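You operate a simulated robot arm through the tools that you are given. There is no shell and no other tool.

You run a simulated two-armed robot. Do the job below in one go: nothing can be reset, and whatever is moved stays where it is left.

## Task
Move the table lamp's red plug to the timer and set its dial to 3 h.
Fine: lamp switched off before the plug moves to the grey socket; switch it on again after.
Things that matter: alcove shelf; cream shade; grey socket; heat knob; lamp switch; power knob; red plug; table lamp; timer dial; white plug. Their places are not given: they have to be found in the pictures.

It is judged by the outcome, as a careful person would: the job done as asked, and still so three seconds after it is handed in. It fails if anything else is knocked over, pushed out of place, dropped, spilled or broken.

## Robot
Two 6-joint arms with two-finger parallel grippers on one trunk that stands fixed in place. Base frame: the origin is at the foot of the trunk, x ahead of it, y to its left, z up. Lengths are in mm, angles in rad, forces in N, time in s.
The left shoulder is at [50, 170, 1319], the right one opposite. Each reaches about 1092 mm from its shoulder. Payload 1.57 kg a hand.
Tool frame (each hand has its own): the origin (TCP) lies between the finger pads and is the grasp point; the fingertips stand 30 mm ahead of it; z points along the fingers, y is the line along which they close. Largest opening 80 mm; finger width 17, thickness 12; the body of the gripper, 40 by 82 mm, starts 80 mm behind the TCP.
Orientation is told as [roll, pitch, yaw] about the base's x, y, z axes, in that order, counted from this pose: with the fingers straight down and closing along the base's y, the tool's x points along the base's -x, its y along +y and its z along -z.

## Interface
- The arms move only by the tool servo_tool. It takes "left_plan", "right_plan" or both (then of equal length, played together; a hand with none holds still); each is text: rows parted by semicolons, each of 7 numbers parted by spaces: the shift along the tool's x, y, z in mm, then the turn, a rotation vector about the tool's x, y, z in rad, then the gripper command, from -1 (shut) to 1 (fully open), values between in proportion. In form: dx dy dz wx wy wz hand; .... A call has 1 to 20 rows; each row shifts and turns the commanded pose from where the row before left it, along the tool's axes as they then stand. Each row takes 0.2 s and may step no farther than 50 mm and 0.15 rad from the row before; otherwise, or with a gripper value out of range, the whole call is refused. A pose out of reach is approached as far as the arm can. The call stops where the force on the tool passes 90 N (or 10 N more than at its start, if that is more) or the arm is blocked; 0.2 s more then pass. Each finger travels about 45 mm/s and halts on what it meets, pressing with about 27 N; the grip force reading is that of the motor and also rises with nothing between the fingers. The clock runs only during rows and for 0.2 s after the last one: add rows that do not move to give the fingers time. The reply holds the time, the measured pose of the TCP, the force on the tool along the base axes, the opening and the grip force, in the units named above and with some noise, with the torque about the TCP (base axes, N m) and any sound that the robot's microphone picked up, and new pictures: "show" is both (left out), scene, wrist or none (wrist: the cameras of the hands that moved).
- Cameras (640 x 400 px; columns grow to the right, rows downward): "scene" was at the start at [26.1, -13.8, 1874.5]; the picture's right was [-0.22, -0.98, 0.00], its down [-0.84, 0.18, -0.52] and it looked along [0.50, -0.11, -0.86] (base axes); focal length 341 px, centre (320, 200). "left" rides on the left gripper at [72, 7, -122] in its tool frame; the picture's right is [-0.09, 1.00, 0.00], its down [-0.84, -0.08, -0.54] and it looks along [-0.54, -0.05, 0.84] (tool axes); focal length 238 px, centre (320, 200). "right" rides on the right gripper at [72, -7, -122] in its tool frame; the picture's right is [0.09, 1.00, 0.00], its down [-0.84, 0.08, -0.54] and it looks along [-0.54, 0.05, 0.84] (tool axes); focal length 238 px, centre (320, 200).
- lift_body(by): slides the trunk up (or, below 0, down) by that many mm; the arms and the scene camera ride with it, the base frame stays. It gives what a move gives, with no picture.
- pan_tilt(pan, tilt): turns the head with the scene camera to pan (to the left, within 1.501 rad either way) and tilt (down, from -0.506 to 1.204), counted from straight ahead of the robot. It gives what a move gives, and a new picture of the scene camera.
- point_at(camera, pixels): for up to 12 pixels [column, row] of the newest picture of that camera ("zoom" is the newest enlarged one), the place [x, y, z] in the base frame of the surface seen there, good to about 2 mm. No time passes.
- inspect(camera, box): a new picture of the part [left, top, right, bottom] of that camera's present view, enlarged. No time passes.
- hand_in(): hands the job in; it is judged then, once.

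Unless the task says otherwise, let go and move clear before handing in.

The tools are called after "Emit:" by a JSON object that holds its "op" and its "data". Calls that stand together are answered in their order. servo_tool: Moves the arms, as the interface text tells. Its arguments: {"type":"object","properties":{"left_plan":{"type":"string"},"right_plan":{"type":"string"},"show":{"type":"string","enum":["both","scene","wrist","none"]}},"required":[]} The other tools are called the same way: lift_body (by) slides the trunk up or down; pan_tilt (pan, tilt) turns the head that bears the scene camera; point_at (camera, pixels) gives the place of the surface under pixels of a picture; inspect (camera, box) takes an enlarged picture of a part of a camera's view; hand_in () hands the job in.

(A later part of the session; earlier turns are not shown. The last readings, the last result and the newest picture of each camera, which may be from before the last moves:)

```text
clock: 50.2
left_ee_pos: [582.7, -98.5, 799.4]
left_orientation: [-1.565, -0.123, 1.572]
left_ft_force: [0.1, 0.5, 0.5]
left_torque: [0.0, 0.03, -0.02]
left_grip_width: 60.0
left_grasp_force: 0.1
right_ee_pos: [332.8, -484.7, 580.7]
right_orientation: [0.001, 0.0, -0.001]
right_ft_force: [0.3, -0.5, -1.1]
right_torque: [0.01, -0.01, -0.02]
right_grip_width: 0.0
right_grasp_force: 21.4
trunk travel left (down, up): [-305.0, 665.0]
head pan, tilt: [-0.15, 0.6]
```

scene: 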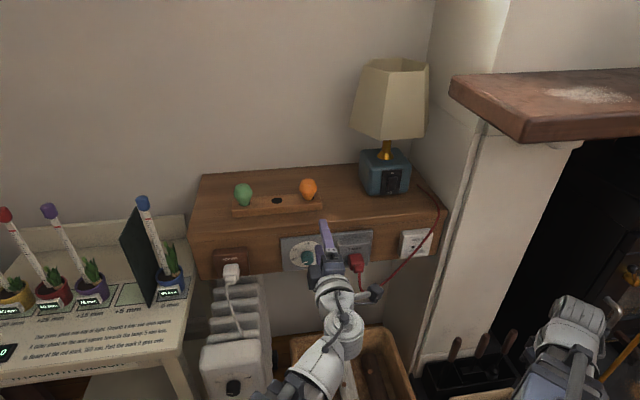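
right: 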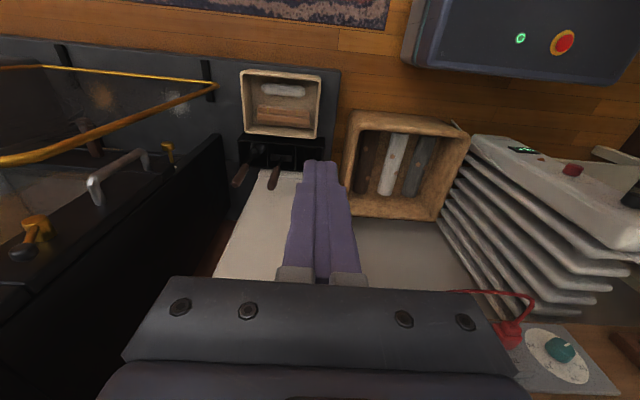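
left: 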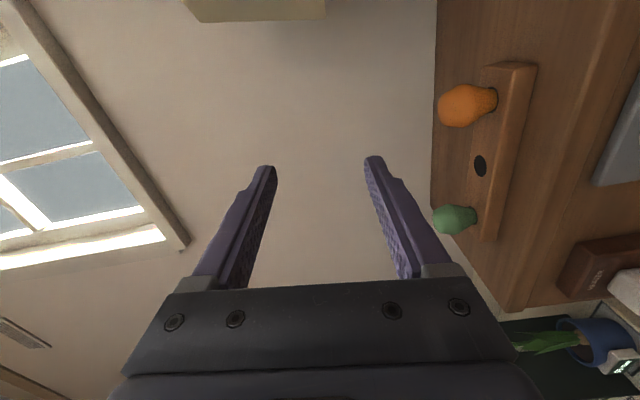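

The left hand is in front of the dial area, and its camera pod (the dark block at (375,293)) is near the draped cord at (395,265). I'll check their real separation before lowering the rest.

Emit:
{"op": "inspect", "data": {"camera": "scene", "box": [270, 215, 450, 325]}}

Emit:
{"op": "point_at", "data": {"camera": "zoom", "pixels": [[376, 285], [365, 270], [382, 275], [395, 255], [440, 235], [500, 180], [300, 180], [310, 200], [325, 190], [320, 220], [340, 260], [370, 290]]}}

```text
3.56 times, centred on (360, 270) of scene
```

zoom: 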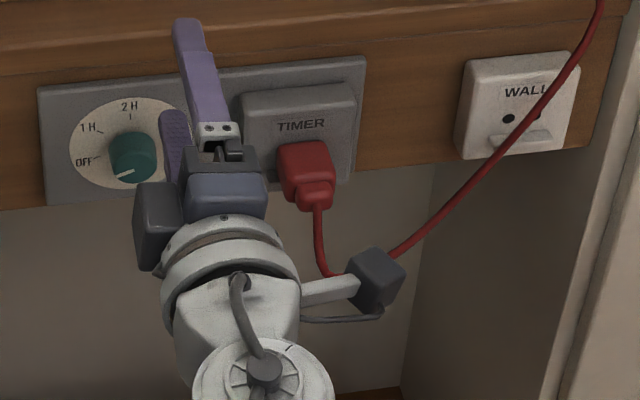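

```text
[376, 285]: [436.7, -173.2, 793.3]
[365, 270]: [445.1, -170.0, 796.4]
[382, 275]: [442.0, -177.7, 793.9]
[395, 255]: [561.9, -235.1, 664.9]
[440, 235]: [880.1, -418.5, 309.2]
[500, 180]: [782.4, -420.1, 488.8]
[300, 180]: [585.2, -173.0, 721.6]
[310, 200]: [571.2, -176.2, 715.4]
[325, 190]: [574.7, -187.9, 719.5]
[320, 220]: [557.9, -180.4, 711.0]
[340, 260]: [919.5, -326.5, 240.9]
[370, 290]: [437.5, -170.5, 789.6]
```

The camera pod is at x≈437–475 and the cord at x≥525, leaving about 50 mm between them. I'll lower the remaining 86.7 mm to the knob's height.

Emit:
{"op": "lift_body", "data": {"by": -86.7}}

Emit:
{"op": "pan_tilt", "data": {"pan": -0.15, "tilt": 0.5}}

Emit:
{"op": "inspect", "data": {"camera": "scene", "box": [250, 200, 450, 325]}}

Emit:
{"op": "inspect", "data": {"camera": "left", "box": [160, 50, 480, 250]}}

```text
clock: 51.5
left_ee_pos: [582.3, -98.8, 711.6]
left_orientation: [-1.567, -0.124, 1.571]
left_ft_force: [0.0, -0.1, 0.3]
left_torque: [0.0, 0.02, 0.01]
left_grip_width: 60.2
left_grasp_force: 0.1
right_ee_pos: [332.3, -485.0, 493.1]
right_orientation: [0.0, -0.001, 0.001]
right_ft_force: [-0.2, 0.0, 0.3]
right_torque: [0.03, -0.01, 0.01]
right_grip_width: 0.0
right_grasp_force: 21.3
trunk travel left (down, up): [-219.0, 751.0]
head pan, tilt: [-0.15, 0.6]
```

```text
clock: 52.1
left_ee_pos: [584.0, -99.0, 712.6]
left_orientation: [-1.565, -0.124, 1.572]
left_ft_force: [0.0, 0.1, 0.7]
left_torque: [0.0, 0.05, -0.03]
left_grip_width: 60.0
left_grasp_force: 0.1
right_ee_pos: [332.4, -484.1, 493.8]
right_orientation: [0.001, -0.002, 0.0]
right_ft_force: [1.2, 0.8, -0.9]
right_torque: [-0.03, 0.02, 0.04]
right_grip_width: 0.2
right_grasp_force: 21.3
trunk travel left (down, up): [-219.0, 751.0]
head pan, tilt: [-0.15, 0.499]
```

scene: 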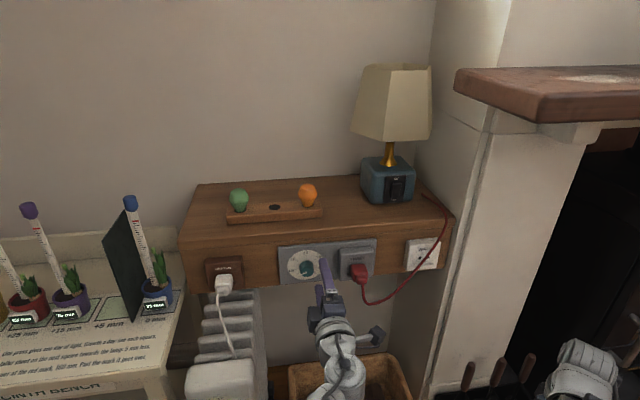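

```text
3.20 times, centred on (350, 262) of scene
```

zoom: 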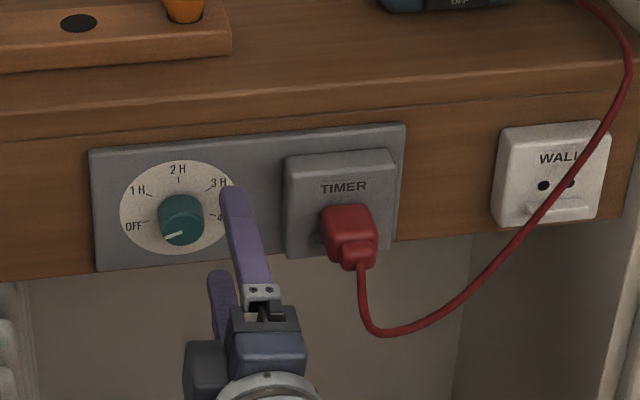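

```text
2.00 times, centred on (320, 150) of left
```

zoom: 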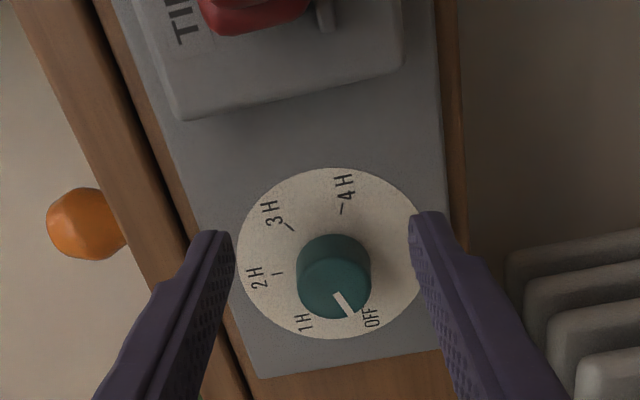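

The left wrist view now looks straight at the dial: knob at (333,275), pointer toward OFF at (371,318), 3 H at (275,212). I'll measure the knob's cap from here to centre the grip.

Emit:
{"op": "point_at", "data": {"camera": "zoom", "pixels": [[302, 288], [366, 285], [333, 262], [333, 314], [333, 288], [338, 296], [351, 314], [370, 305], [302, 316], [278, 273], [291, 228], [342, 209]]}}

Emit:
{"op": "point_at", "data": {"camera": "zoom", "pixels": [[238, 245], [424, 240], [330, 170], [330, 338], [260, 190], [405, 310], [225, 235], [420, 215], [400, 190], [265, 310]]}}

```text
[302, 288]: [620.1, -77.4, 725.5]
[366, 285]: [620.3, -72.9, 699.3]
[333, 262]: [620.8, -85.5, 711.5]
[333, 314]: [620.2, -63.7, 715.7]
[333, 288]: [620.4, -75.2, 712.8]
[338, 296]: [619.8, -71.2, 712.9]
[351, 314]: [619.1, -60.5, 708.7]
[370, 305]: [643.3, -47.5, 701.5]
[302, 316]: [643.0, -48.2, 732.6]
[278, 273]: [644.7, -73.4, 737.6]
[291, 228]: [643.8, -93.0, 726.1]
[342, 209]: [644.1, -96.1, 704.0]
```

```text
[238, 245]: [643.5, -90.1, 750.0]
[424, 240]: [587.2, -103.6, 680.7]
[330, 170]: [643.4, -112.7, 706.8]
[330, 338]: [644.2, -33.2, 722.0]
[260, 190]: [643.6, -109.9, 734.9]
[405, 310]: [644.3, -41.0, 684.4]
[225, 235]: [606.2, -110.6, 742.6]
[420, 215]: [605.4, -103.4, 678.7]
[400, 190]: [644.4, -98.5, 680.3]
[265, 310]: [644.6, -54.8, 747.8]
```

The knob centre is confirmed at about (y -72, z 713), with its front at x≈620 and dial face at 643.5. I'll move diagonally to (608,-72,713) with fingers open at 60 mm, so the tips straddle the knob and stop about 5 mm short of the panel.

Emit:
{"op": "servo_tool", "data": {"left_plan": "-6.7 0.6 3 0 0 0 0.5; -6.7 0.6 3 0 0 0 0.5; -6.7 0.6 4 0 0 0 0.5; -6.7 0.6 6 0 0 0 0.5; 0 0 5 0 0 0 0.5; 0 0 3.5 0 0 0 0.5; 0 0 0 0 0 0 0.5", "show": "both"}}

Emit:
{"op": "inspect", "data": {"camera": "left", "box": [220, 90, 420, 240]}}

```text
clock: 53.7
left_ee_pos: [607.8, -72.1, 712.2]
left_orientation: [-1.566, -0.126, 1.571]
left_ft_force: [-0.5, -0.2, -0.6]
left_torque: [0.0, 0.0, -0.01]
left_grip_width: 60.1
left_grasp_force: 0.0
right_ee_pos: [333.0, -484.1, 493.4]
right_orientation: [0.0, 0.0, 0.001]
right_ft_force: [0.1, 0.2, -0.2]
right_torque: [-0.01, 0.04, 0.01]
right_grip_width: 0.0
right_grasp_force: 21.6
trunk travel left (down, up): [-219.0, 751.0]
head pan, tilt: [-0.15, 0.499]
```

scene: 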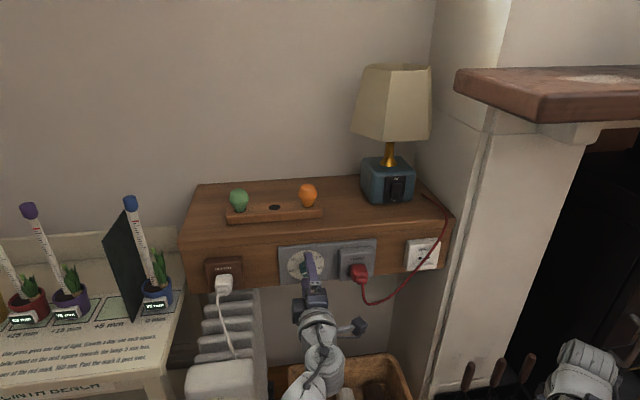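
left: 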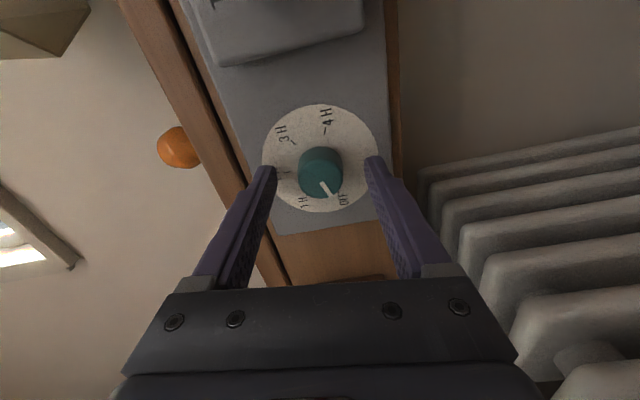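

```text
2.67 times, centred on (320, 165) of left
```

zoom: 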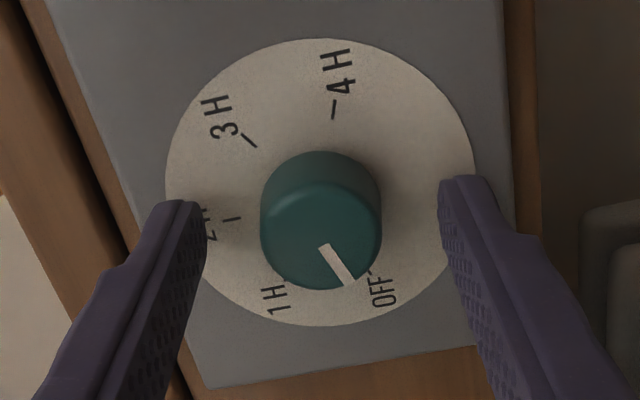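

The knob sits centred between the two fingertips ((190,205) and (460,180), knob at (320,220)), with no contact. I'll close on it.

Emit:
{"op": "servo_tool", "data": {"left_plan": "0 0 0 0 0 0 -1; 0 0 0 0 0 0 -1; 0 0 0 0 0 0 -1; 0 0 0 0 0 0 -1; 0 0 0 0 0 0 -1", "show": "none"}}

Emit:
{"op": "inspect", "data": {"camera": "left", "box": [220, 90, 420, 240]}}

```text
clock: 54.9
left_ee_pos: [607.5, -71.1, 712.0]
left_orientation: [-1.565, -0.124, 1.57]
left_ft_force: [-2.5, 0.7, -5.4]
left_torque: [0.01, -0.12, 0.09]
left_grip_width: 31.4
left_grasp_force: 40.7
right_ee_pos: [332.9, -484.5, 493.7]
right_orientation: [0.001, 0.001, 0.0]
right_ft_force: [-0.2, -0.5, -0.1]
right_torque: [-0.06, 0.0, -0.02]
right_grip_width: 0.0
right_grasp_force: 22.0
trunk travel left (down, up): [-219.0, 751.0]
head pan, tilt: [-0.15, 0.499]
```

```text
2.67 times, centred on (320, 165) of left
```

zoom: 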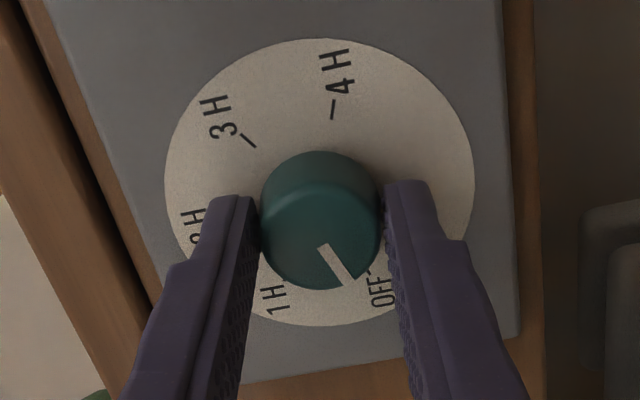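

The knob is gripped (31.4 mm, about 41 N, with only a small side load). I'll turn a little first (+0.3 rad about the tool's z) to confirm the pointer follows clockwise toward 1 H.

Emit:
{"op": "servo_tool", "data": {"left_plan": "0 0 0 0 0 0.1 -1; 0 0 0 0 0 0.1 -1; 0 0 0 0 0 0.1 -1; 0 0 0 0 0 0 -1", "show": "none"}}

Emit:
{"op": "inspect", "data": {"camera": "left", "box": [220, 90, 420, 240]}}

```text
clock: 55.9
left_ee_pos: [606.9, -72.0, 711.6]
left_orientation: [-1.566, -0.424, 1.569]
left_ft_force: [1.7, 1.9, -7.6]
left_torque: [-0.01, -0.55, 0.82]
left_grip_width: 31.7
left_grasp_force: 40.3
right_ee_pos: [333.9, -483.0, 493.4]
right_orientation: [0.002, 0.0, -0.001]
right_ft_force: [-0.7, 0.0, 0.6]
right_torque: [-0.02, 0.03, -0.01]
right_grip_width: 0.0
right_grasp_force: 21.5
trunk travel left (down, up): [-219.0, 751.0]
head pan, tilt: [-0.15, 0.499]
```

```text
2.67 times, centred on (320, 165) of left
```

zoom: 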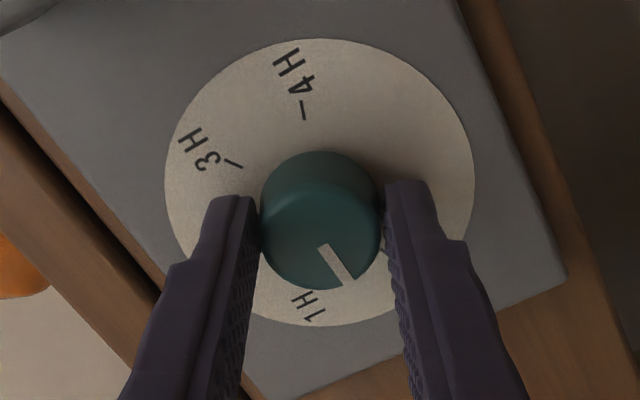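

The pointer stays fixed in the hand's view while the dial turned under it (1 H is now beside the pointer at (310,305)), so the knob is following. I'll continue turning by 1.3 rad.

Emit:
{"op": "servo_tool", "data": {"left_plan": "0 0 0 0 0 0.13 -1; 0 0 0 0 0 0.13 -1; 0 0 0 0 0 0.13 -1; 0 0 0 0 0 0.13 -1; 0 0 0 0 0 0.13 -1; 0 0 0 0 0 0.13 -1; 0 0 0 0 0 0.13 -1; 0 0 0 0 0 0.13 -1; 0 0 0 0 0 0.13 -1; 0 0 0 0 0 0.13 -1; 0 0 0 0 0 0 -1", "show": "none"}}

Emit:
{"op": "inspect", "data": {"camera": "left", "box": [220, 90, 420, 240]}}

```text
clock: 58.3
left_ee_pos: [607.7, -72.5, 712.1]
left_orientation: [1.538, -1.415, -1.54]
left_ft_force: [7.9, 3.5, 1.4]
left_torque: [0.01, 0.22, 0.13]
left_grip_width: 31.3
left_grasp_force: 39.7
right_ee_pos: [333.3, -484.2, 493.2]
right_orientation: [0.001, 0.001, 0.002]
right_ft_force: [-0.1, 0.3, 0.2]
right_torque: [0.02, 0.0, 0.01]
right_grip_width: 0.1
right_grasp_force: 21.2
trunk travel left (down, up): [-219.0, 751.0]
head pan, tilt: [-0.15, 0.499]
```

```text
2.67 times, centred on (320, 165) of left
```

zoom: 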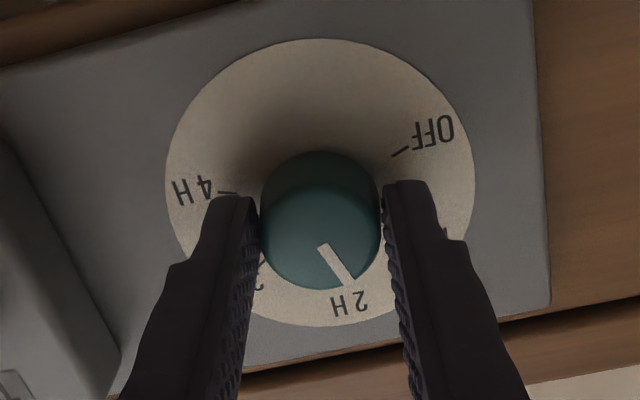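

After 1.6 rad the pointer is approaching 2 H at (350,300), and forces are small. About 1.35 rad remains to 3 H, so I'll turn 1.25 rad and check before the final trim.

Emit:
{"op": "servo_tool", "data": {"left_plan": "0 0 0 0 0 0.125 -1; 0 0 0 0 0 0.125 -1; 0 0 0 0 0 0.125 -1; 0 0 0 0 0 0.125 -1; 0 0 0 0 0 0.125 -1; 0 0 0 0 0 0.125 -1; 0 0 0 0 0 0.125 -1; 0 0 0 0 0 0.125 -1; 0 0 0 0 0 0.125 -1; 0 0 0 0 0 0.125 -1; 0 0 0 0 0 0 -1", "show": "scene"}}

Emit:
{"op": "inspect", "data": {"camera": "left", "box": [220, 90, 420, 240]}}

```text
clock: 60.7
left_ee_pos: [607.7, -72.2, 711.7]
left_orientation: [1.566, -0.165, -1.571]
left_ft_force: [7.4, -1.5, 2.4]
left_torque: [0.03, -0.2, 0.72]
left_grip_width: 31.3
left_grasp_force: 40.4
right_ee_pos: [332.6, -484.9, 492.8]
right_orientation: [-0.001, 0.001, 0.001]
right_ft_force: [-0.5, -0.1, 0.1]
right_torque: [0.0, 0.01, 0.0]
right_grip_width: 0.1
right_grasp_force: 21.4
trunk travel left (down, up): [-219.0, 751.0]
head pan, tilt: [-0.15, 0.499]
```

scene: 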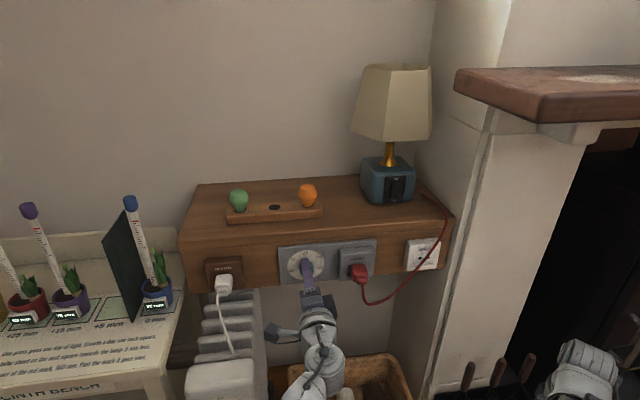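

```text
2.67 times, centred on (320, 165) of left
```

zoom: 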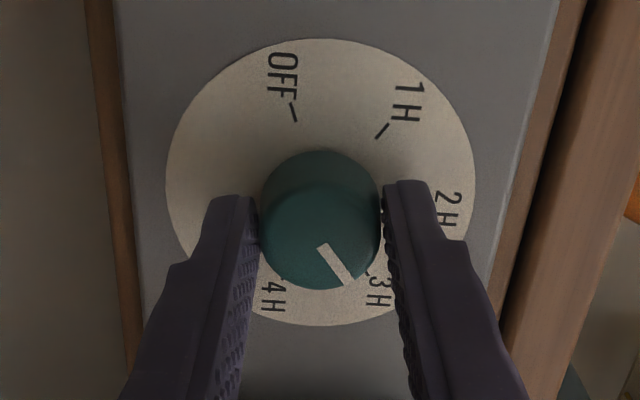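

The pointer now points almost at 3 H ((375,290) in the zoom). I'll measure the pointer line in base coordinates and compare it with the 3 H tick direction (about 57° from vertical).

Emit:
{"op": "inspect", "data": {"camera": "left", "box": [290, 140, 370, 210]}}

Emit:
{"op": "point_at", "data": {"camera": "left", "pixels": [[321, 183], [322, 185], [325, 188], [328, 192], [331, 195], [320, 172], [310, 185], [308, 180], [338, 190], [318, 198]]}}

```text
5.71 times, centred on (330, 175) of left
```

zoom: 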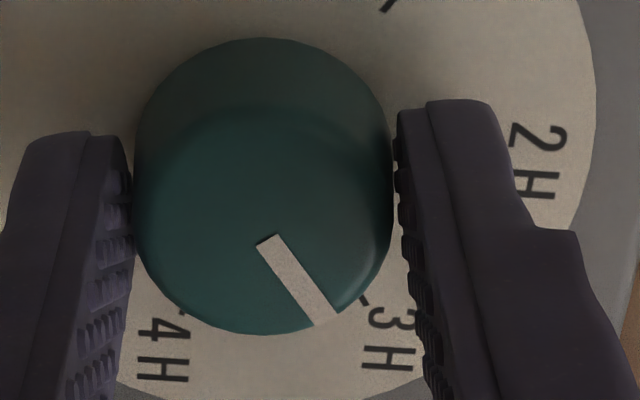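

```text
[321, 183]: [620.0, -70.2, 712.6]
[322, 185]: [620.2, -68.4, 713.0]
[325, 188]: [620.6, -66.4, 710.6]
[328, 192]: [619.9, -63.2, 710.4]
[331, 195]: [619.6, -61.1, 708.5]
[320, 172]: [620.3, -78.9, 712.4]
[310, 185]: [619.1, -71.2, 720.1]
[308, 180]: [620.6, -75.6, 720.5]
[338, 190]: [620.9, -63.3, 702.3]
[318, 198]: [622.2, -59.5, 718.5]
```

Those coordinates come from the older left picture (they match the OFF pose), so they're stale. I'll measure again on the new enlarged picture instead.

Emit:
{"op": "point_at", "data": {"camera": "zoom", "pixels": [[268, 242], [280, 260], [292, 277], [305, 295], [318, 313], [325, 318], [362, 299], [185, 315], [370, 303], [180, 311]]}}

```text
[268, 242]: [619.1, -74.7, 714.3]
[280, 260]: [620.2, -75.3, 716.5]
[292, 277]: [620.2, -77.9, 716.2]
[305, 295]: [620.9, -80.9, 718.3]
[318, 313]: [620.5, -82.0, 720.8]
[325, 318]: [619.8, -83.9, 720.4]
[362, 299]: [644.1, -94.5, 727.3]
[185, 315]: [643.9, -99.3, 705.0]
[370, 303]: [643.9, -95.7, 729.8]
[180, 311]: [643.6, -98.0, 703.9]
```

From the new picture the pointer runs at about 56° and the 3 H tick is at about 57°. My turn count (163° of about 169–170°) and the image angle suggest it is still 3–5° short, so I'll add 0.07 rad and release to check it unobstructed.

Emit:
{"op": "servo_tool", "data": {"left_plan": "0 0 0 0 0 0.07 -1; 0 0 0 0 0 0 -1; 0 0 0 0 0 0 -0.6; 0 0 0 0 0 0 0; 0 0 0 0 0 0 0.5; 0 0 0 0 0 0 0.5; 0 0 0 0 0 0 0.5; 0 0 0 0 0 0 0.5", "show": "both"}}

Emit:
{"op": "inspect", "data": {"camera": "left", "box": [260, 95, 380, 215]}}

```text
clock: 62.5
left_ee_pos: [606.9, -72.2, 711.5]
left_orientation: [1.566, -0.097, -1.571]
left_ft_force: [-0.6, 0.5, 0.4]
left_torque: [-0.05, -0.01, 0.0]
left_grip_width: 60.0
left_grasp_force: 0.0
right_ee_pos: [331.3, -484.3, 493.2]
right_orientation: [0.0, -0.002, -0.002]
right_ft_force: [0.1, -0.4, 0.1]
right_torque: [-0.03, 0.01, -0.01]
right_grip_width: 0.1
right_grasp_force: 21.3
trunk travel left (down, up): [-219.0, 751.0]
head pan, tilt: [-0.15, 0.499]
```

scene: 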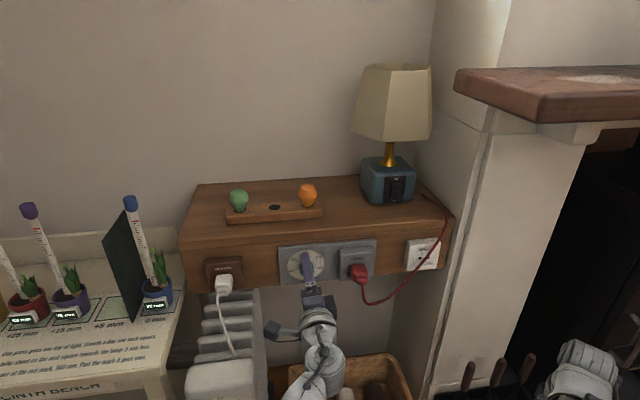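
left: 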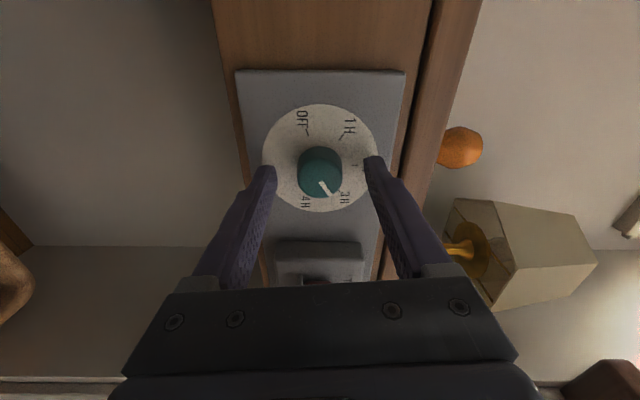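

```text
3.33 times, centred on (320, 155) of left
```

zoom: 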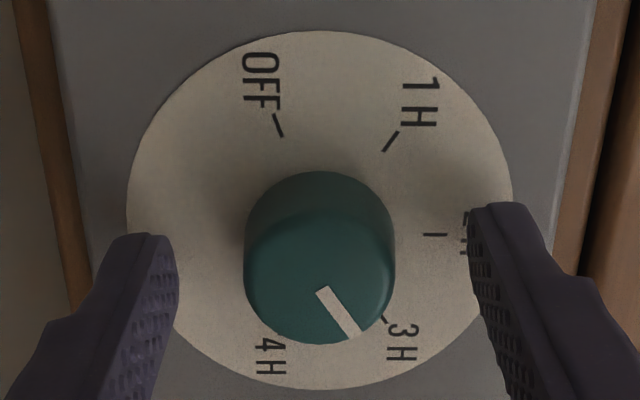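

With the fingers open the dial is visible: OFF tick (278,126), 1 H (390,141), 2 H (434,234), 3 H (385,318), and the pointer from (320,290) to (355,337). I'll measure these for an accurate angle check.

Emit:
{"op": "point_at", "data": {"camera": "zoom", "pixels": [[278, 126], [390, 141], [434, 234], [385, 318], [322, 292], [330, 304], [338, 315], [346, 326], [354, 336], [279, 132], [386, 147], [426, 234]]}}

Emit:
{"op": "point_at", "data": {"camera": "zoom", "pixels": [[320, 32], [128, 210], [511, 210], [200, 350], [300, 388], [250, 300], [393, 270], [320, 342], [320, 225], [384, 316], [160, 130], [480, 130]]}}

```text
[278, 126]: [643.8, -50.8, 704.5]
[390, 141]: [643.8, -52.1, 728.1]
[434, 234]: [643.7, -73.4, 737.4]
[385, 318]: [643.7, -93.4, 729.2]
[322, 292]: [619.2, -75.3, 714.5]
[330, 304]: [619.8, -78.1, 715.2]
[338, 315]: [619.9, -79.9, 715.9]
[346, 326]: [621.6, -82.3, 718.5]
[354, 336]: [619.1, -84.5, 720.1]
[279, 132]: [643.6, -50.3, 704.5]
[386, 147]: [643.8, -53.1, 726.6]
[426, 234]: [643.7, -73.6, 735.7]
```

```text
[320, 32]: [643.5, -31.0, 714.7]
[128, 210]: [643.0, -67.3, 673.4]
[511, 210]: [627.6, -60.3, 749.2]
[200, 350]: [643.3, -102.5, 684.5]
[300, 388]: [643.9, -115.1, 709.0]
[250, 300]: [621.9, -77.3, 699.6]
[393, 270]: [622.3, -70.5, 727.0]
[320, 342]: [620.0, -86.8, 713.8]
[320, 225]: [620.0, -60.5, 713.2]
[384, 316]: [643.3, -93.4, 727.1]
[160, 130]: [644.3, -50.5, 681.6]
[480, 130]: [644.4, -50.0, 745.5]
```

The pointer measures about 57–60° against the 3 H tick at about 53–57°, and the turn count gives about 56°, so the dial is on 3 H to within a few degrees. I'll back the left hand off diagonally (fingers are above and below the knob, so sliding sideways is free) and look again.

Emit:
{"op": "servo_tool", "data": {"left_plan": "0 0 -6 0 0 0 0.5; -5.6 -0.6 -6 0 0 0 0.5; -7.5 -0.7 -5 0 0 0 0.5; -7.5 -0.7 -5 0 0 0 0.5; -7.5 -0.7 -3 0 0 0 0.5; 0 0 0 0 0 0 0.5", "show": "both"}}

Emit:
{"op": "inspect", "data": {"camera": "scene", "box": [270, 230, 390, 305]}}

Emit:
{"op": "inspect", "data": {"camera": "left", "box": [240, 95, 400, 235]}}

```text
clock: 63.9
left_ee_pos: [582.5, -100.7, 712.2]
left_orientation: [1.567, -0.097, -1.57]
left_ft_force: [0.2, -0.6, 0.7]
left_torque: [-0.01, 0.02, -0.01]
left_grip_width: 60.0
left_grasp_force: 0.0
right_ee_pos: [332.5, -484.4, 492.2]
right_orientation: [0.001, -0.003, -0.001]
right_ft_force: [-0.3, 0.3, 0.2]
right_torque: [0.0, 0.01, -0.03]
right_grip_width: 0.0
right_grasp_force: 20.9
trunk travel left (down, up): [-219.0, 751.0]
head pan, tilt: [-0.15, 0.499]
```

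scene: 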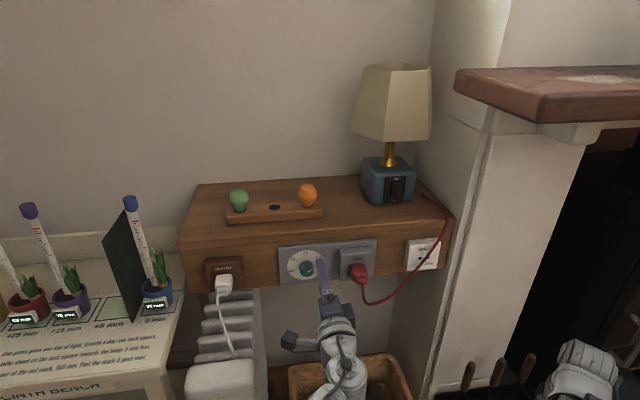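
left: 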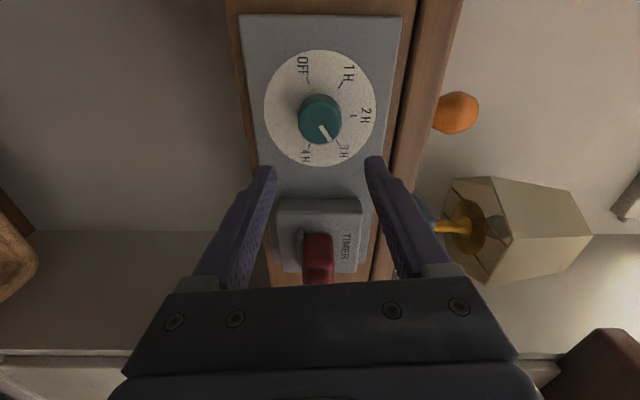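

```text
5.33 times, centred on (330, 268) of scene
```

zoom: 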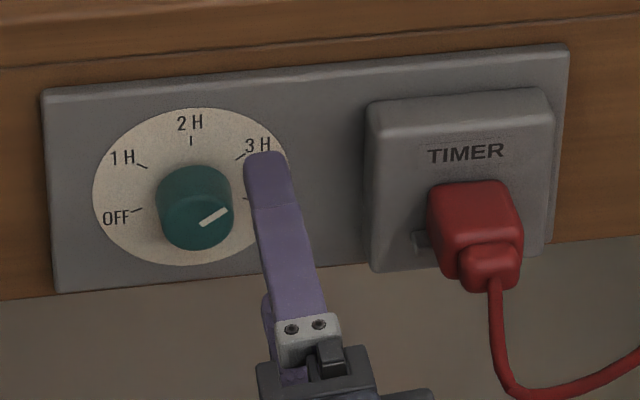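

```text
2.86 times, centred on (320, 165) of left
```

zoom: 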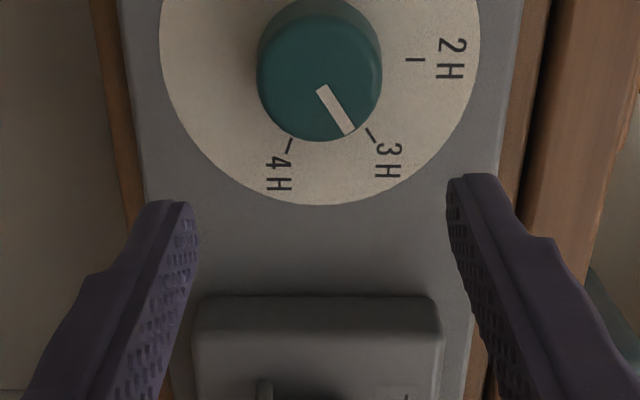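

The pointer lies toward the 3 H tick in both views ((200–226, 224–210) in the scene zoom, (350,132)→(371,135) in the wrist zoom). I'll take one more measured look at the whole dial.

Emit:
{"op": "inspect", "data": {"camera": "left", "box": [255, 42, 385, 172]}}

Emit:
{"op": "point_at", "data": {"camera": "zoom", "pixels": [[250, 150], [250, 250], [320, 200]]}}

```text
3.08 times, centred on (320, 107) of left
```

zoom: 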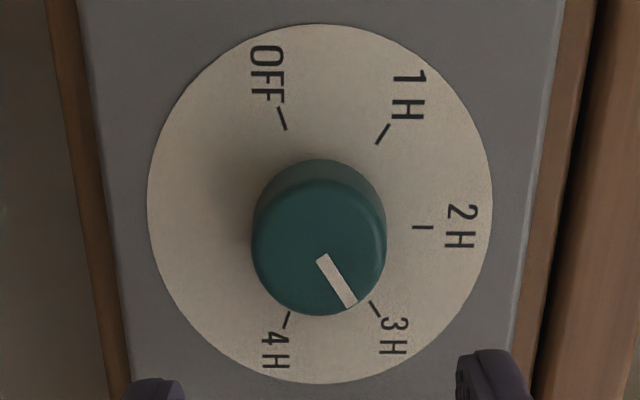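

```text
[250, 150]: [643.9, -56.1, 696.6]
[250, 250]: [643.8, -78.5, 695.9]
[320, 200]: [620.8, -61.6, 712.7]
```

The pointer line (slope 32:48) is parallel to the 3 H tick (10:15), so the dial is on 3 H. I'll raise the trunk back 286 mm so the left hand can fold away and the right can reach the lamp switch.

Emit:
{"op": "lift_body", "data": {"by": 286}}

Emit:
{"op": "pan_tilt", "data": {"pan": -0.25, "tilt": 0.75}}

```text
clock: 66.8
left_ee_pos: [582.8, -99.5, 999.6]
left_orientation: [1.568, -0.096, -1.571]
left_ft_force: [0.7, 0.2, 0.9]
left_torque: [0.0, -0.03, 0.04]
left_grip_width: 59.8
left_grasp_force: 0.1
right_ee_pos: [333.3, -484.4, 780.0]
right_orientation: [-0.001, -0.001, 0.0]
right_ft_force: [-0.7, -0.3, 0.2]
right_torque: [0.0, -0.02, 0.0]
right_grip_width: 0.0
right_grasp_force: 21.0
trunk travel left (down, up): [-505.0, 465.0]
head pan, tilt: [-0.15, 0.499]
```

```text
clock: 67.6
left_ee_pos: [581.3, -100.1, 999.0]
left_orientation: [1.566, -0.097, -1.57]
left_ft_force: [0.0, 0.2, 0.1]
left_torque: [0.02, 0.01, -0.02]
left_grip_width: 60.1
left_grasp_force: 0.1
right_ee_pos: [333.5, -485.2, 779.7]
right_orientation: [-0.001, -0.002, 0.001]
right_ft_force: [0.5, 0.0, 0.1]
right_torque: [-0.02, 0.0, -0.02]
right_grip_width: 0.0
right_grasp_force: 21.3
trunk travel left (down, up): [-505.0, 465.0]
head pan, tilt: [-0.25, 0.75]
```

scene: 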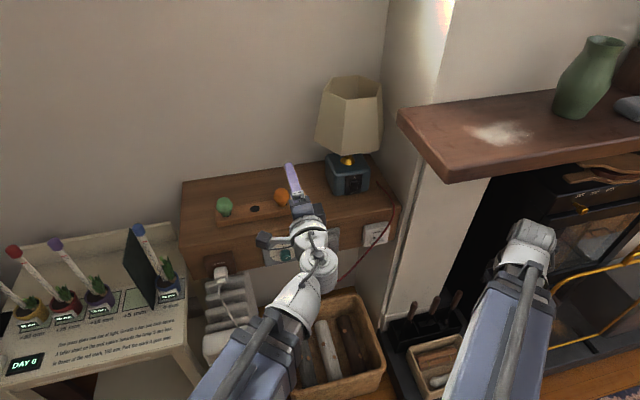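

The trunk is back up with no contact. I'll undo the left hand's roll in place, then fold it back to fingers-down at its old resting spot along the same path.

Emit:
{"op": "servo_tool", "data": {"left_plan": "0 0 0 0 0 -0.1474 0.5; 0 0 0 0 0 -0.1474 0.5; 0 0 0 0 0 -0.1474 0.5; 0 0 0 0 0 -0.1474 0.5; 0 0 0 0 0 -0.1474 0.5; 0 0 0 0 0 -0.1474 0.5; 0 0 0 0 0 -0.1474 0.5; 0 0 0 0 0 -0.1474 0.5; 0 0 0 0 0 -0.1474 0.5; 0 0 0 0 0 -0.1474 0.5", "show": "none"}}

Emit:
{"op": "servo_tool", "data": {"left_plan": "31 15.4 8.5 0 0.1428 0 0.5; 29.5 15.4 8.4 0 0.1428 0 0.5; 28 15.4 8.1 0 0.1428 0 0.5; 26.5 15.4 7.5 0 0.1428 0 0.5; 25.3 15.4 6.9 0 0.1428 0 0.5; 24 15.4 5.9 0 0.1428 0 0.5; 22.9 15.4 4.8 0 0.1428 0 0.5; 21.9 15.4 3.6 0 0.1428 0 0.5; 21.4 15.4 2.2 0 0.1428 0 0.5; 20.7 15.4 0.8 0 0.1428 0 0.5; 20.4 15.4 -0.7 0 0.1428 0 0.5; 0 0 0 0 0 0 0.5", "show": "both"}}

```text
clock: 69.8
left_ee_pos: [581.4, -101.4, 999.0]
left_orientation: [-0.738, -1.565, 0.739]
left_ft_force: [0.2, 0.9, 0.1]
left_torque: [0.01, 0.0, 0.02]
left_grip_width: 59.9
left_grasp_force: 0.1
right_ee_pos: [331.7, -486.3, 778.9]
right_orientation: [0.0, -0.002, 0.0]
right_ft_force: [-0.1, -0.9, 0.1]
right_torque: [-0.01, 0.01, -0.02]
right_grip_width: 0.1
right_grasp_force: 21.6
trunk travel left (down, up): [-505.0, 465.0]
head pan, tilt: [-0.25, 0.75]
```

```text
clock: 72.4
left_ee_pos: [480.1, 68.7, 778.5]
left_orientation: [-0.002, 0.005, -0.001]
left_ft_force: [-0.3, 0.0, -0.3]
left_torque: [0.01, -0.02, -0.01]
left_grip_width: 59.9
left_grasp_force: 0.1
right_ee_pos: [333.3, -483.3, 778.7]
right_orientation: [0.0, 0.0, 0.0]
right_ft_force: [0.6, -0.6, 0.6]
right_torque: [0.01, 0.03, 0.0]
right_grip_width: 0.1
right_grasp_force: 20.9
trunk travel left (down, up): [-505.0, 465.0]
head pan, tilt: [-0.25, 0.75]
```

scene: 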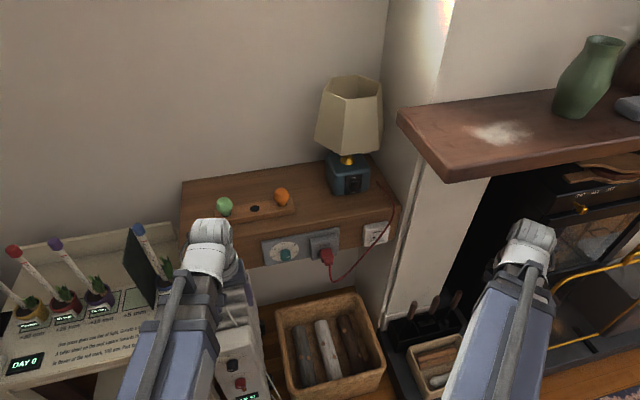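
left: 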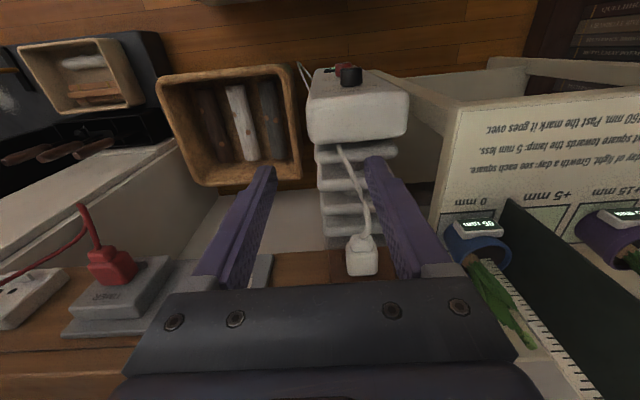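

The left hand is parked and the dial, plug and lamp are undisturbed. Before bringing the right hand back, I'll sample the draped cord's path so I pass above it.

Emit:
{"op": "point_at", "data": {"camera": "scene", "pixels": [[330, 272], [336, 281], [350, 274], [360, 263], [372, 250], [382, 235], [389, 218], [394, 200], [393, 188], [352, 184], [348, 172], [357, 180]]}}

Emit:
{"op": "inspect", "data": {"camera": "scene", "box": [250, 150, 410, 290]}}

```text
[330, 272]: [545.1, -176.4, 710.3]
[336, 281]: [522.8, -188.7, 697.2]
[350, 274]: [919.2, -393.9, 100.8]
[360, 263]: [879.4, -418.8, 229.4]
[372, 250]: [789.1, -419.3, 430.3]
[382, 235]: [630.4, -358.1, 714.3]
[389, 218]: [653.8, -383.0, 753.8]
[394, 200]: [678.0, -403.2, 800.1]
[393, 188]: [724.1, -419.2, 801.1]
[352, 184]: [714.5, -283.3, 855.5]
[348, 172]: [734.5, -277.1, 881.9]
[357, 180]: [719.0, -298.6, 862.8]
```

```text
2.86 times, centred on (330, 220) of scene
```

zoom: 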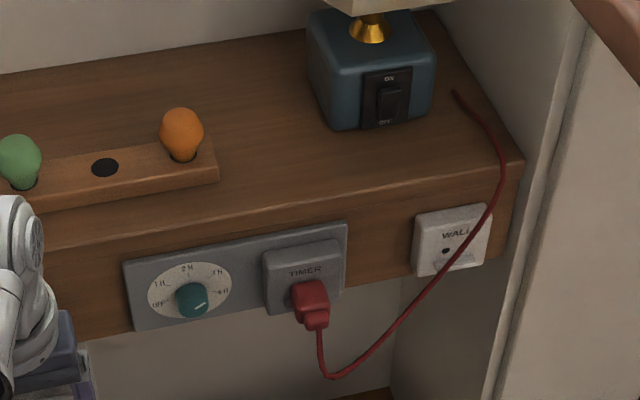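

The cord stays below z≈715 until right beside the WALL box, so fingertips at z≈749 will clear it. I'll swing the right hand back under the mantel to (456,-261) and then forward to x≈580.

Emit:
{"op": "servo_tool", "data": {"right_plan": "-32 30 0 0 0 0 -1; -28 35 0 0 0 0 -1; -22 38 0 0 0 0 -1; -18 40 0 0 0 0 -1; -14 40 0 0 0 0 -1; -9 40 0 0 0 0 -1; -40 0 0 0 0 0 -1; -42 0 0 0 0 0 -1; -42 0 0 0 0 0 -1; 0 0 0 0 0 0 -1", "show": "both"}}

```text
clock: 74.6
left_ee_pos: [481.9, 67.3, 780.2]
left_orientation: [0.0, 0.002, -0.001]
left_ft_force: [0.6, -0.2, -0.4]
left_torque: [0.02, 0.0, -0.01]
left_grip_width: 60.1
left_grasp_force: 0.1
right_ee_pos: [580.7, -262.5, 780.2]
right_orientation: [0.0, -0.004, 0.002]
right_ft_force: [0.3, 1.3, -0.8]
right_torque: [0.02, -0.02, 0.01]
right_grip_width: 0.0
right_grasp_force: 21.8
trunk travel left (down, up): [-505.0, 465.0]
head pan, tilt: [-0.25, 0.75]
```

scene: 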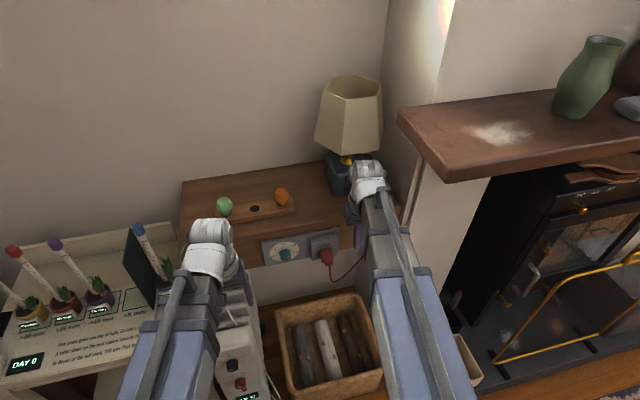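
right: 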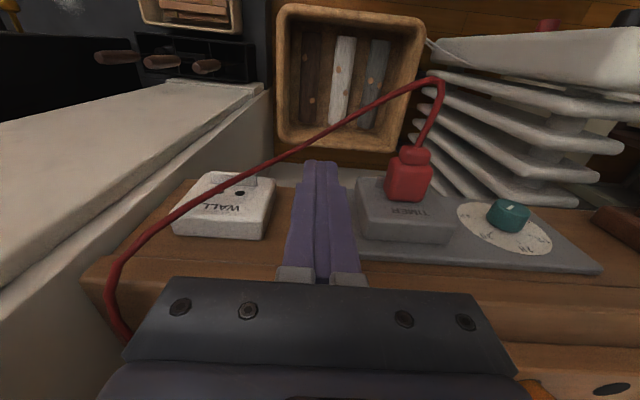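

The right hand is at (580.7,-262.5,780) above the cord with clear space ahead. I'll pitch it up to about 60° again toward the lamp, staying left of the switch.

Emit:
{"op": "servo_tool", "data": {"right_plan": "-3 0 -2.4 0 -0.15 0 -1; -3.1 0 -6.9 0 -0.15 0 -1; -8.3 0 -10 0 -0.15 0 -1; -17.9 0 -9.5 0 -0.15 0 -1; -23.9 -1 -8.4 0 -0.15 0 -1; -31 -1 -3.9 0 -0.15 0 -1; -36.7 -1 2.8 0 -0.147 0 -1; 0 0 0 0 0 0 -1", "show": "both"}}

Emit:
{"op": "inspect", "data": {"camera": "right", "box": [215, 80, 385, 230]}}

```text
clock: 76.4
left_ee_pos: [481.7, 68.6, 779.7]
left_orientation: [-0.001, 0.004, -0.001]
left_ft_force: [-0.3, 0.0, 0.3]
left_torque: [0.02, 0.02, 0.0]
left_grip_width: 60.0
left_grasp_force: 0.0
right_ee_pos: [662.9, -263.4, 890.4]
right_orientation: [-0.001, -1.048, 0.0]
right_ft_force: [-0.6, 0.6, -0.6]
right_torque: [0.0, 0.0, 0.01]
right_grip_width: 0.1
right_grasp_force: 21.2
trunk travel left (down, up): [-505.0, 465.0]
head pan, tilt: [-0.25, 0.75]
```

scene: 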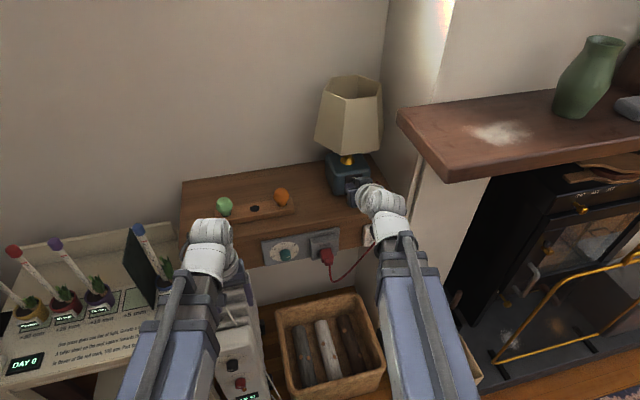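
right: 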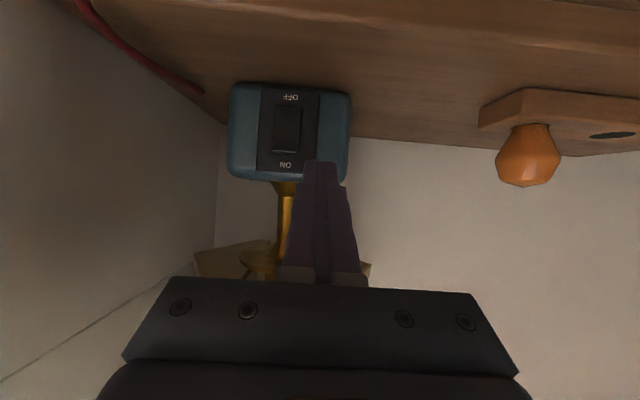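

```text
2.67 times, centred on (300, 155) of right
```

zoom: 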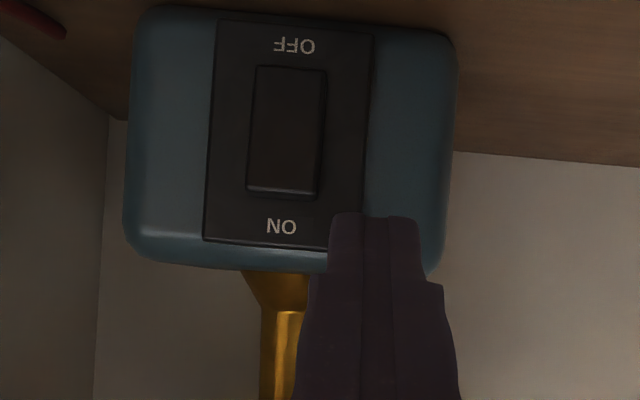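

The switch is in view with the rocker's ON end now sticking out (at (283,185)). I'll measure the rocker's surface to aim at its upper end.

Emit:
{"op": "point_at", "data": {"camera": "zoom", "pixels": [[290, 75], [290, 100], [287, 130], [285, 155], [284, 175], [283, 183], [252, 180], [318, 182], [282, 226], [294, 46], [275, 192], [300, 193]]}}

```text
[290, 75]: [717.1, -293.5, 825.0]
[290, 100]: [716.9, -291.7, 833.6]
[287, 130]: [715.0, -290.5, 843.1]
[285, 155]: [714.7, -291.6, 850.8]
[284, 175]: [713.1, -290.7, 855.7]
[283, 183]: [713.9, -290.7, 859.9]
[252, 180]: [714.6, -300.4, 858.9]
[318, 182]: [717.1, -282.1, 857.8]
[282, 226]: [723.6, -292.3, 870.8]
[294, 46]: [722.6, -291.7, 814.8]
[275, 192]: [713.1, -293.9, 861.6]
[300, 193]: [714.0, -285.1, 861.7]
```

The rocker's upper end now protrudes to x≈713.5 at z≈850–862, y≈-291, the mirror of before. I'll lower the trunk 26 mm so the tip edge aligns with z≈857, then shift to y≈-291.5.

Emit:
{"op": "lift_body", "data": {"by": -26}}

Emit:
{"op": "servo_tool", "data": {"right_plan": "0 -14 0 0 0 0 -1; 0 -14 0 0 0 0 -1; 0 0 0 0 0 0 -1", "show": "wrist"}}

```text
clock: 77.1
left_ee_pos: [479.6, 68.6, 752.9]
left_orientation: [-0.002, 0.003, 0.001]
left_ft_force: [0.1, -0.3, 1.5]
left_torque: [0.0, 0.0, -0.03]
left_grip_width: 59.9
left_grasp_force: 0.0
right_ee_pos: [662.5, -263.9, 862.8]
right_orientation: [0.0, -1.046, 0.001]
right_ft_force: [0.4, 0.0, 0.1]
right_torque: [-0.03, 0.0, 0.01]
right_grip_width: 0.2
right_grasp_force: 21.1
trunk travel left (down, up): [-479.0, 491.0]
head pan, tilt: [-0.25, 0.75]
```

```text
clock: 77.9
left_ee_pos: [481.9, 68.2, 753.6]
left_orientation: [-0.001, 0.005, 0.001]
left_ft_force: [0.8, -0.4, -0.2]
left_torque: [-0.01, 0.0, -0.01]
left_grip_width: 60.0
left_grasp_force: 0.1
right_ee_pos: [663.8, -292.0, 863.5]
right_orientation: [0.0, -1.047, -0.001]
right_ft_force: [0.0, 0.8, 0.1]
right_torque: [0.0, 0.01, -0.01]
right_grip_width: 0.3
right_grasp_force: 21.3
trunk travel left (down, up): [-479.0, 491.0]
head pan, tilt: [-0.25, 0.75]
```

right: 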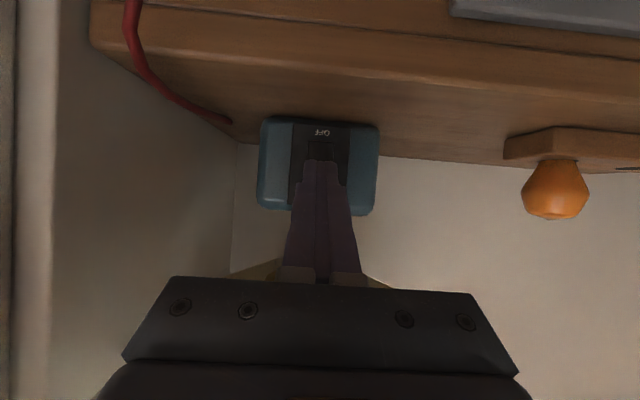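

The tip is lined up with the rocker's ON half (lead edge z≈856, y≈-292). I'll advance 16 mm, then press in small steps watching the force and the lamp.

Emit:
{"op": "servo_tool", "data": {"right_plan": "-4 0 6.95 0 0 0 -1; -4 0 6.95 0 0 0 -1; 0 0 0 0 0 0 -1", "show": "none"}}

Emit:
{"op": "servo_tool", "data": {"right_plan": "-1.25 0 2.15 0 0 0 -1; -1.25 0 2.15 0 0 0 -1; 0 0 0 0 0 0 -1", "show": "scene"}}

```text
clock: 78.7
left_ee_pos: [481.3, 68.3, 753.2]
left_orientation: [-0.002, 0.003, 0.001]
left_ft_force: [-1.0, 0.4, 0.3]
left_torque: [-0.03, -0.01, -0.01]
left_grip_width: 60.2
left_grasp_force: 0.1
right_ee_pos: [679.5, -291.0, 862.1]
right_orientation: [0.0, -1.047, -0.001]
right_ft_force: [-0.1, -0.1, 0.4]
right_torque: [0.03, 0.0, 0.0]
right_grip_width: 0.1
right_grasp_force: 21.2
trunk travel left (down, up): [-479.0, 491.0]
head pan, tilt: [-0.25, 0.75]
```

```text
clock: 79.5
left_ee_pos: [481.9, 67.9, 754.3]
left_orientation: [-0.001, 0.004, 0.001]
left_ft_force: [0.0, 0.5, 0.5]
left_torque: [-0.01, -0.02, -0.04]
left_grip_width: 59.9
left_grasp_force: 0.0
right_ee_pos: [683.9, -292.6, 863.9]
right_orientation: [0.0, -1.047, 0.0]
right_ft_force: [-1.2, 0.1, 0.2]
right_torque: [0.01, 0.01, 0.01]
right_grip_width: 0.0
right_grasp_force: 21.6
trunk travel left (down, up): [-479.0, 491.0]
head pan, tilt: [-0.25, 0.75]
```

scene: 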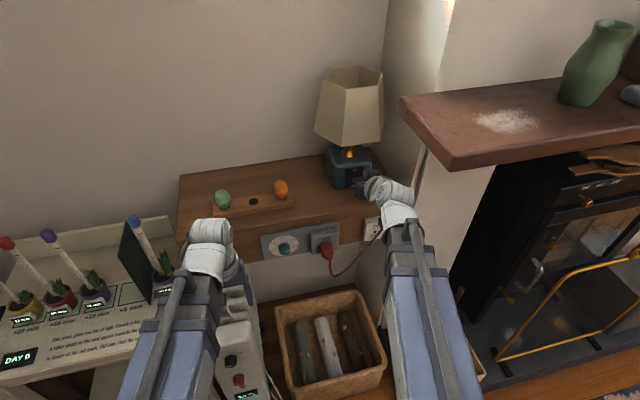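

Contact has just begun (-1.2 N) and the lamp is still dark. I'll press in further, about 4 mm.

Emit:
{"op": "servo_tool", "data": {"right_plan": "-0.75 0 1.3 0 0 0 -1; -0.75 0 1.3 0 0 0 -1; -0.5 0 0.9 0 0 0 -1; 0 0 0 0 0 0 -1", "show": "scene"}}

```text
clock: 80.5
left_ee_pos: [482.0, 68.5, 754.3]
left_orientation: [0.001, 0.005, 0.0]
left_ft_force: [-0.1, 0.0, -0.5]
left_torque: [-0.01, -0.01, 0.0]
left_grip_width: 60.1
left_grasp_force: 0.0
right_ee_pos: [687.9, -292.6, 863.9]
right_orientation: [0.0, -1.048, 0.0]
right_ft_force: [-3.9, -1.6, -1.5]
right_torque: [0.0, 0.04, -0.04]
right_grip_width: 0.0
right_grasp_force: 21.2
trunk travel left (down, up): [-479.0, 491.0]
head pan, tilt: [-0.25, 0.75]
heard: click
```

scene: 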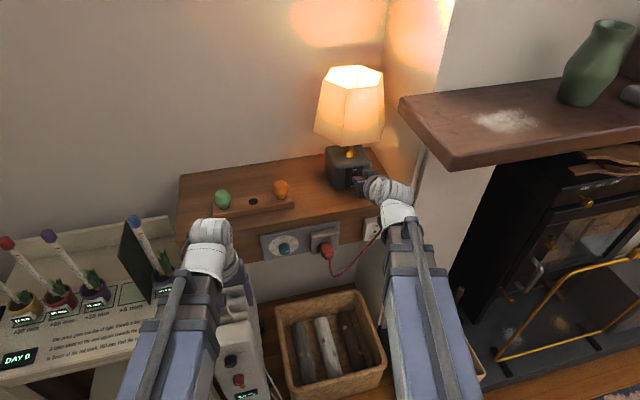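

A click was heard and the lamp is lit at (350,110), so it is powered through the timer. I'll press 0.7 mm more so the rocker is fully over, then back away.

Emit:
{"op": "servo_tool", "data": {"right_plan": "-0.4 0 0.6 0 0 0 -1; 0 0 0 0 0 0 -1; 7.5 0 -13 0 0 0 -1; 7.5 0 -13 0 0 0 -1; 0 14 0 0 0 0 -1; 0 14 0 0 0 0 -1; 0 0 0 0 0 0 -1", "show": "both"}}

Emit:
{"op": "inspect", "data": {"camera": "right", "box": [215, 80, 385, 230]}}

```text
clock: 82.1
left_ee_pos: [481.4, 67.9, 753.1]
left_orientation: [-0.003, 0.004, -0.002]
left_ft_force: [-1.7, -0.3, -0.5]
left_torque: [0.0, 0.0, -0.01]
left_grip_width: 59.9
left_grasp_force: 0.1
right_ee_pos: [657.9, -263.2, 861.9]
right_orientation: [-0.002, -1.047, 0.001]
right_ft_force: [-0.2, 0.5, -0.5]
right_torque: [-0.01, -0.06, 0.01]
right_grip_width: 0.0
right_grasp_force: 21.4
trunk travel left (down, up): [-479.0, 491.0]
head pan, tilt: [-0.25, 0.75]
```

scene: 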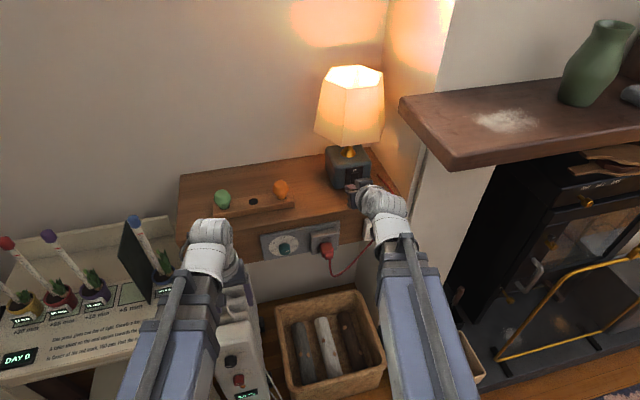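
right: 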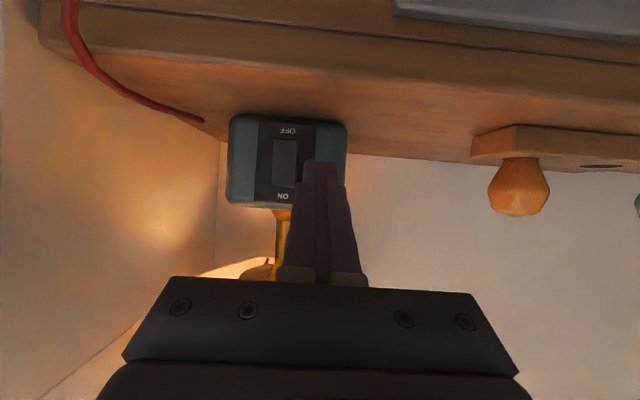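

```text
2.67 times, centred on (300, 155) of right
```

zoom: 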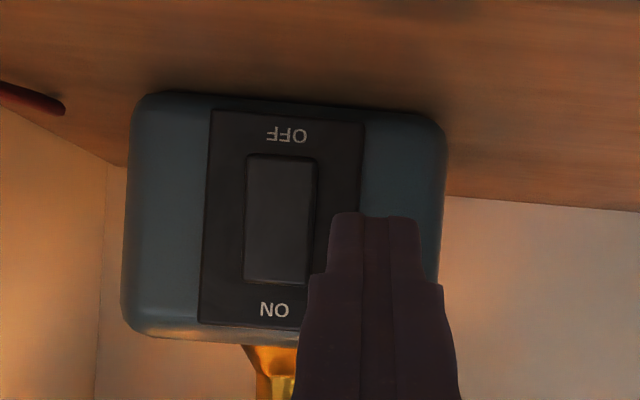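

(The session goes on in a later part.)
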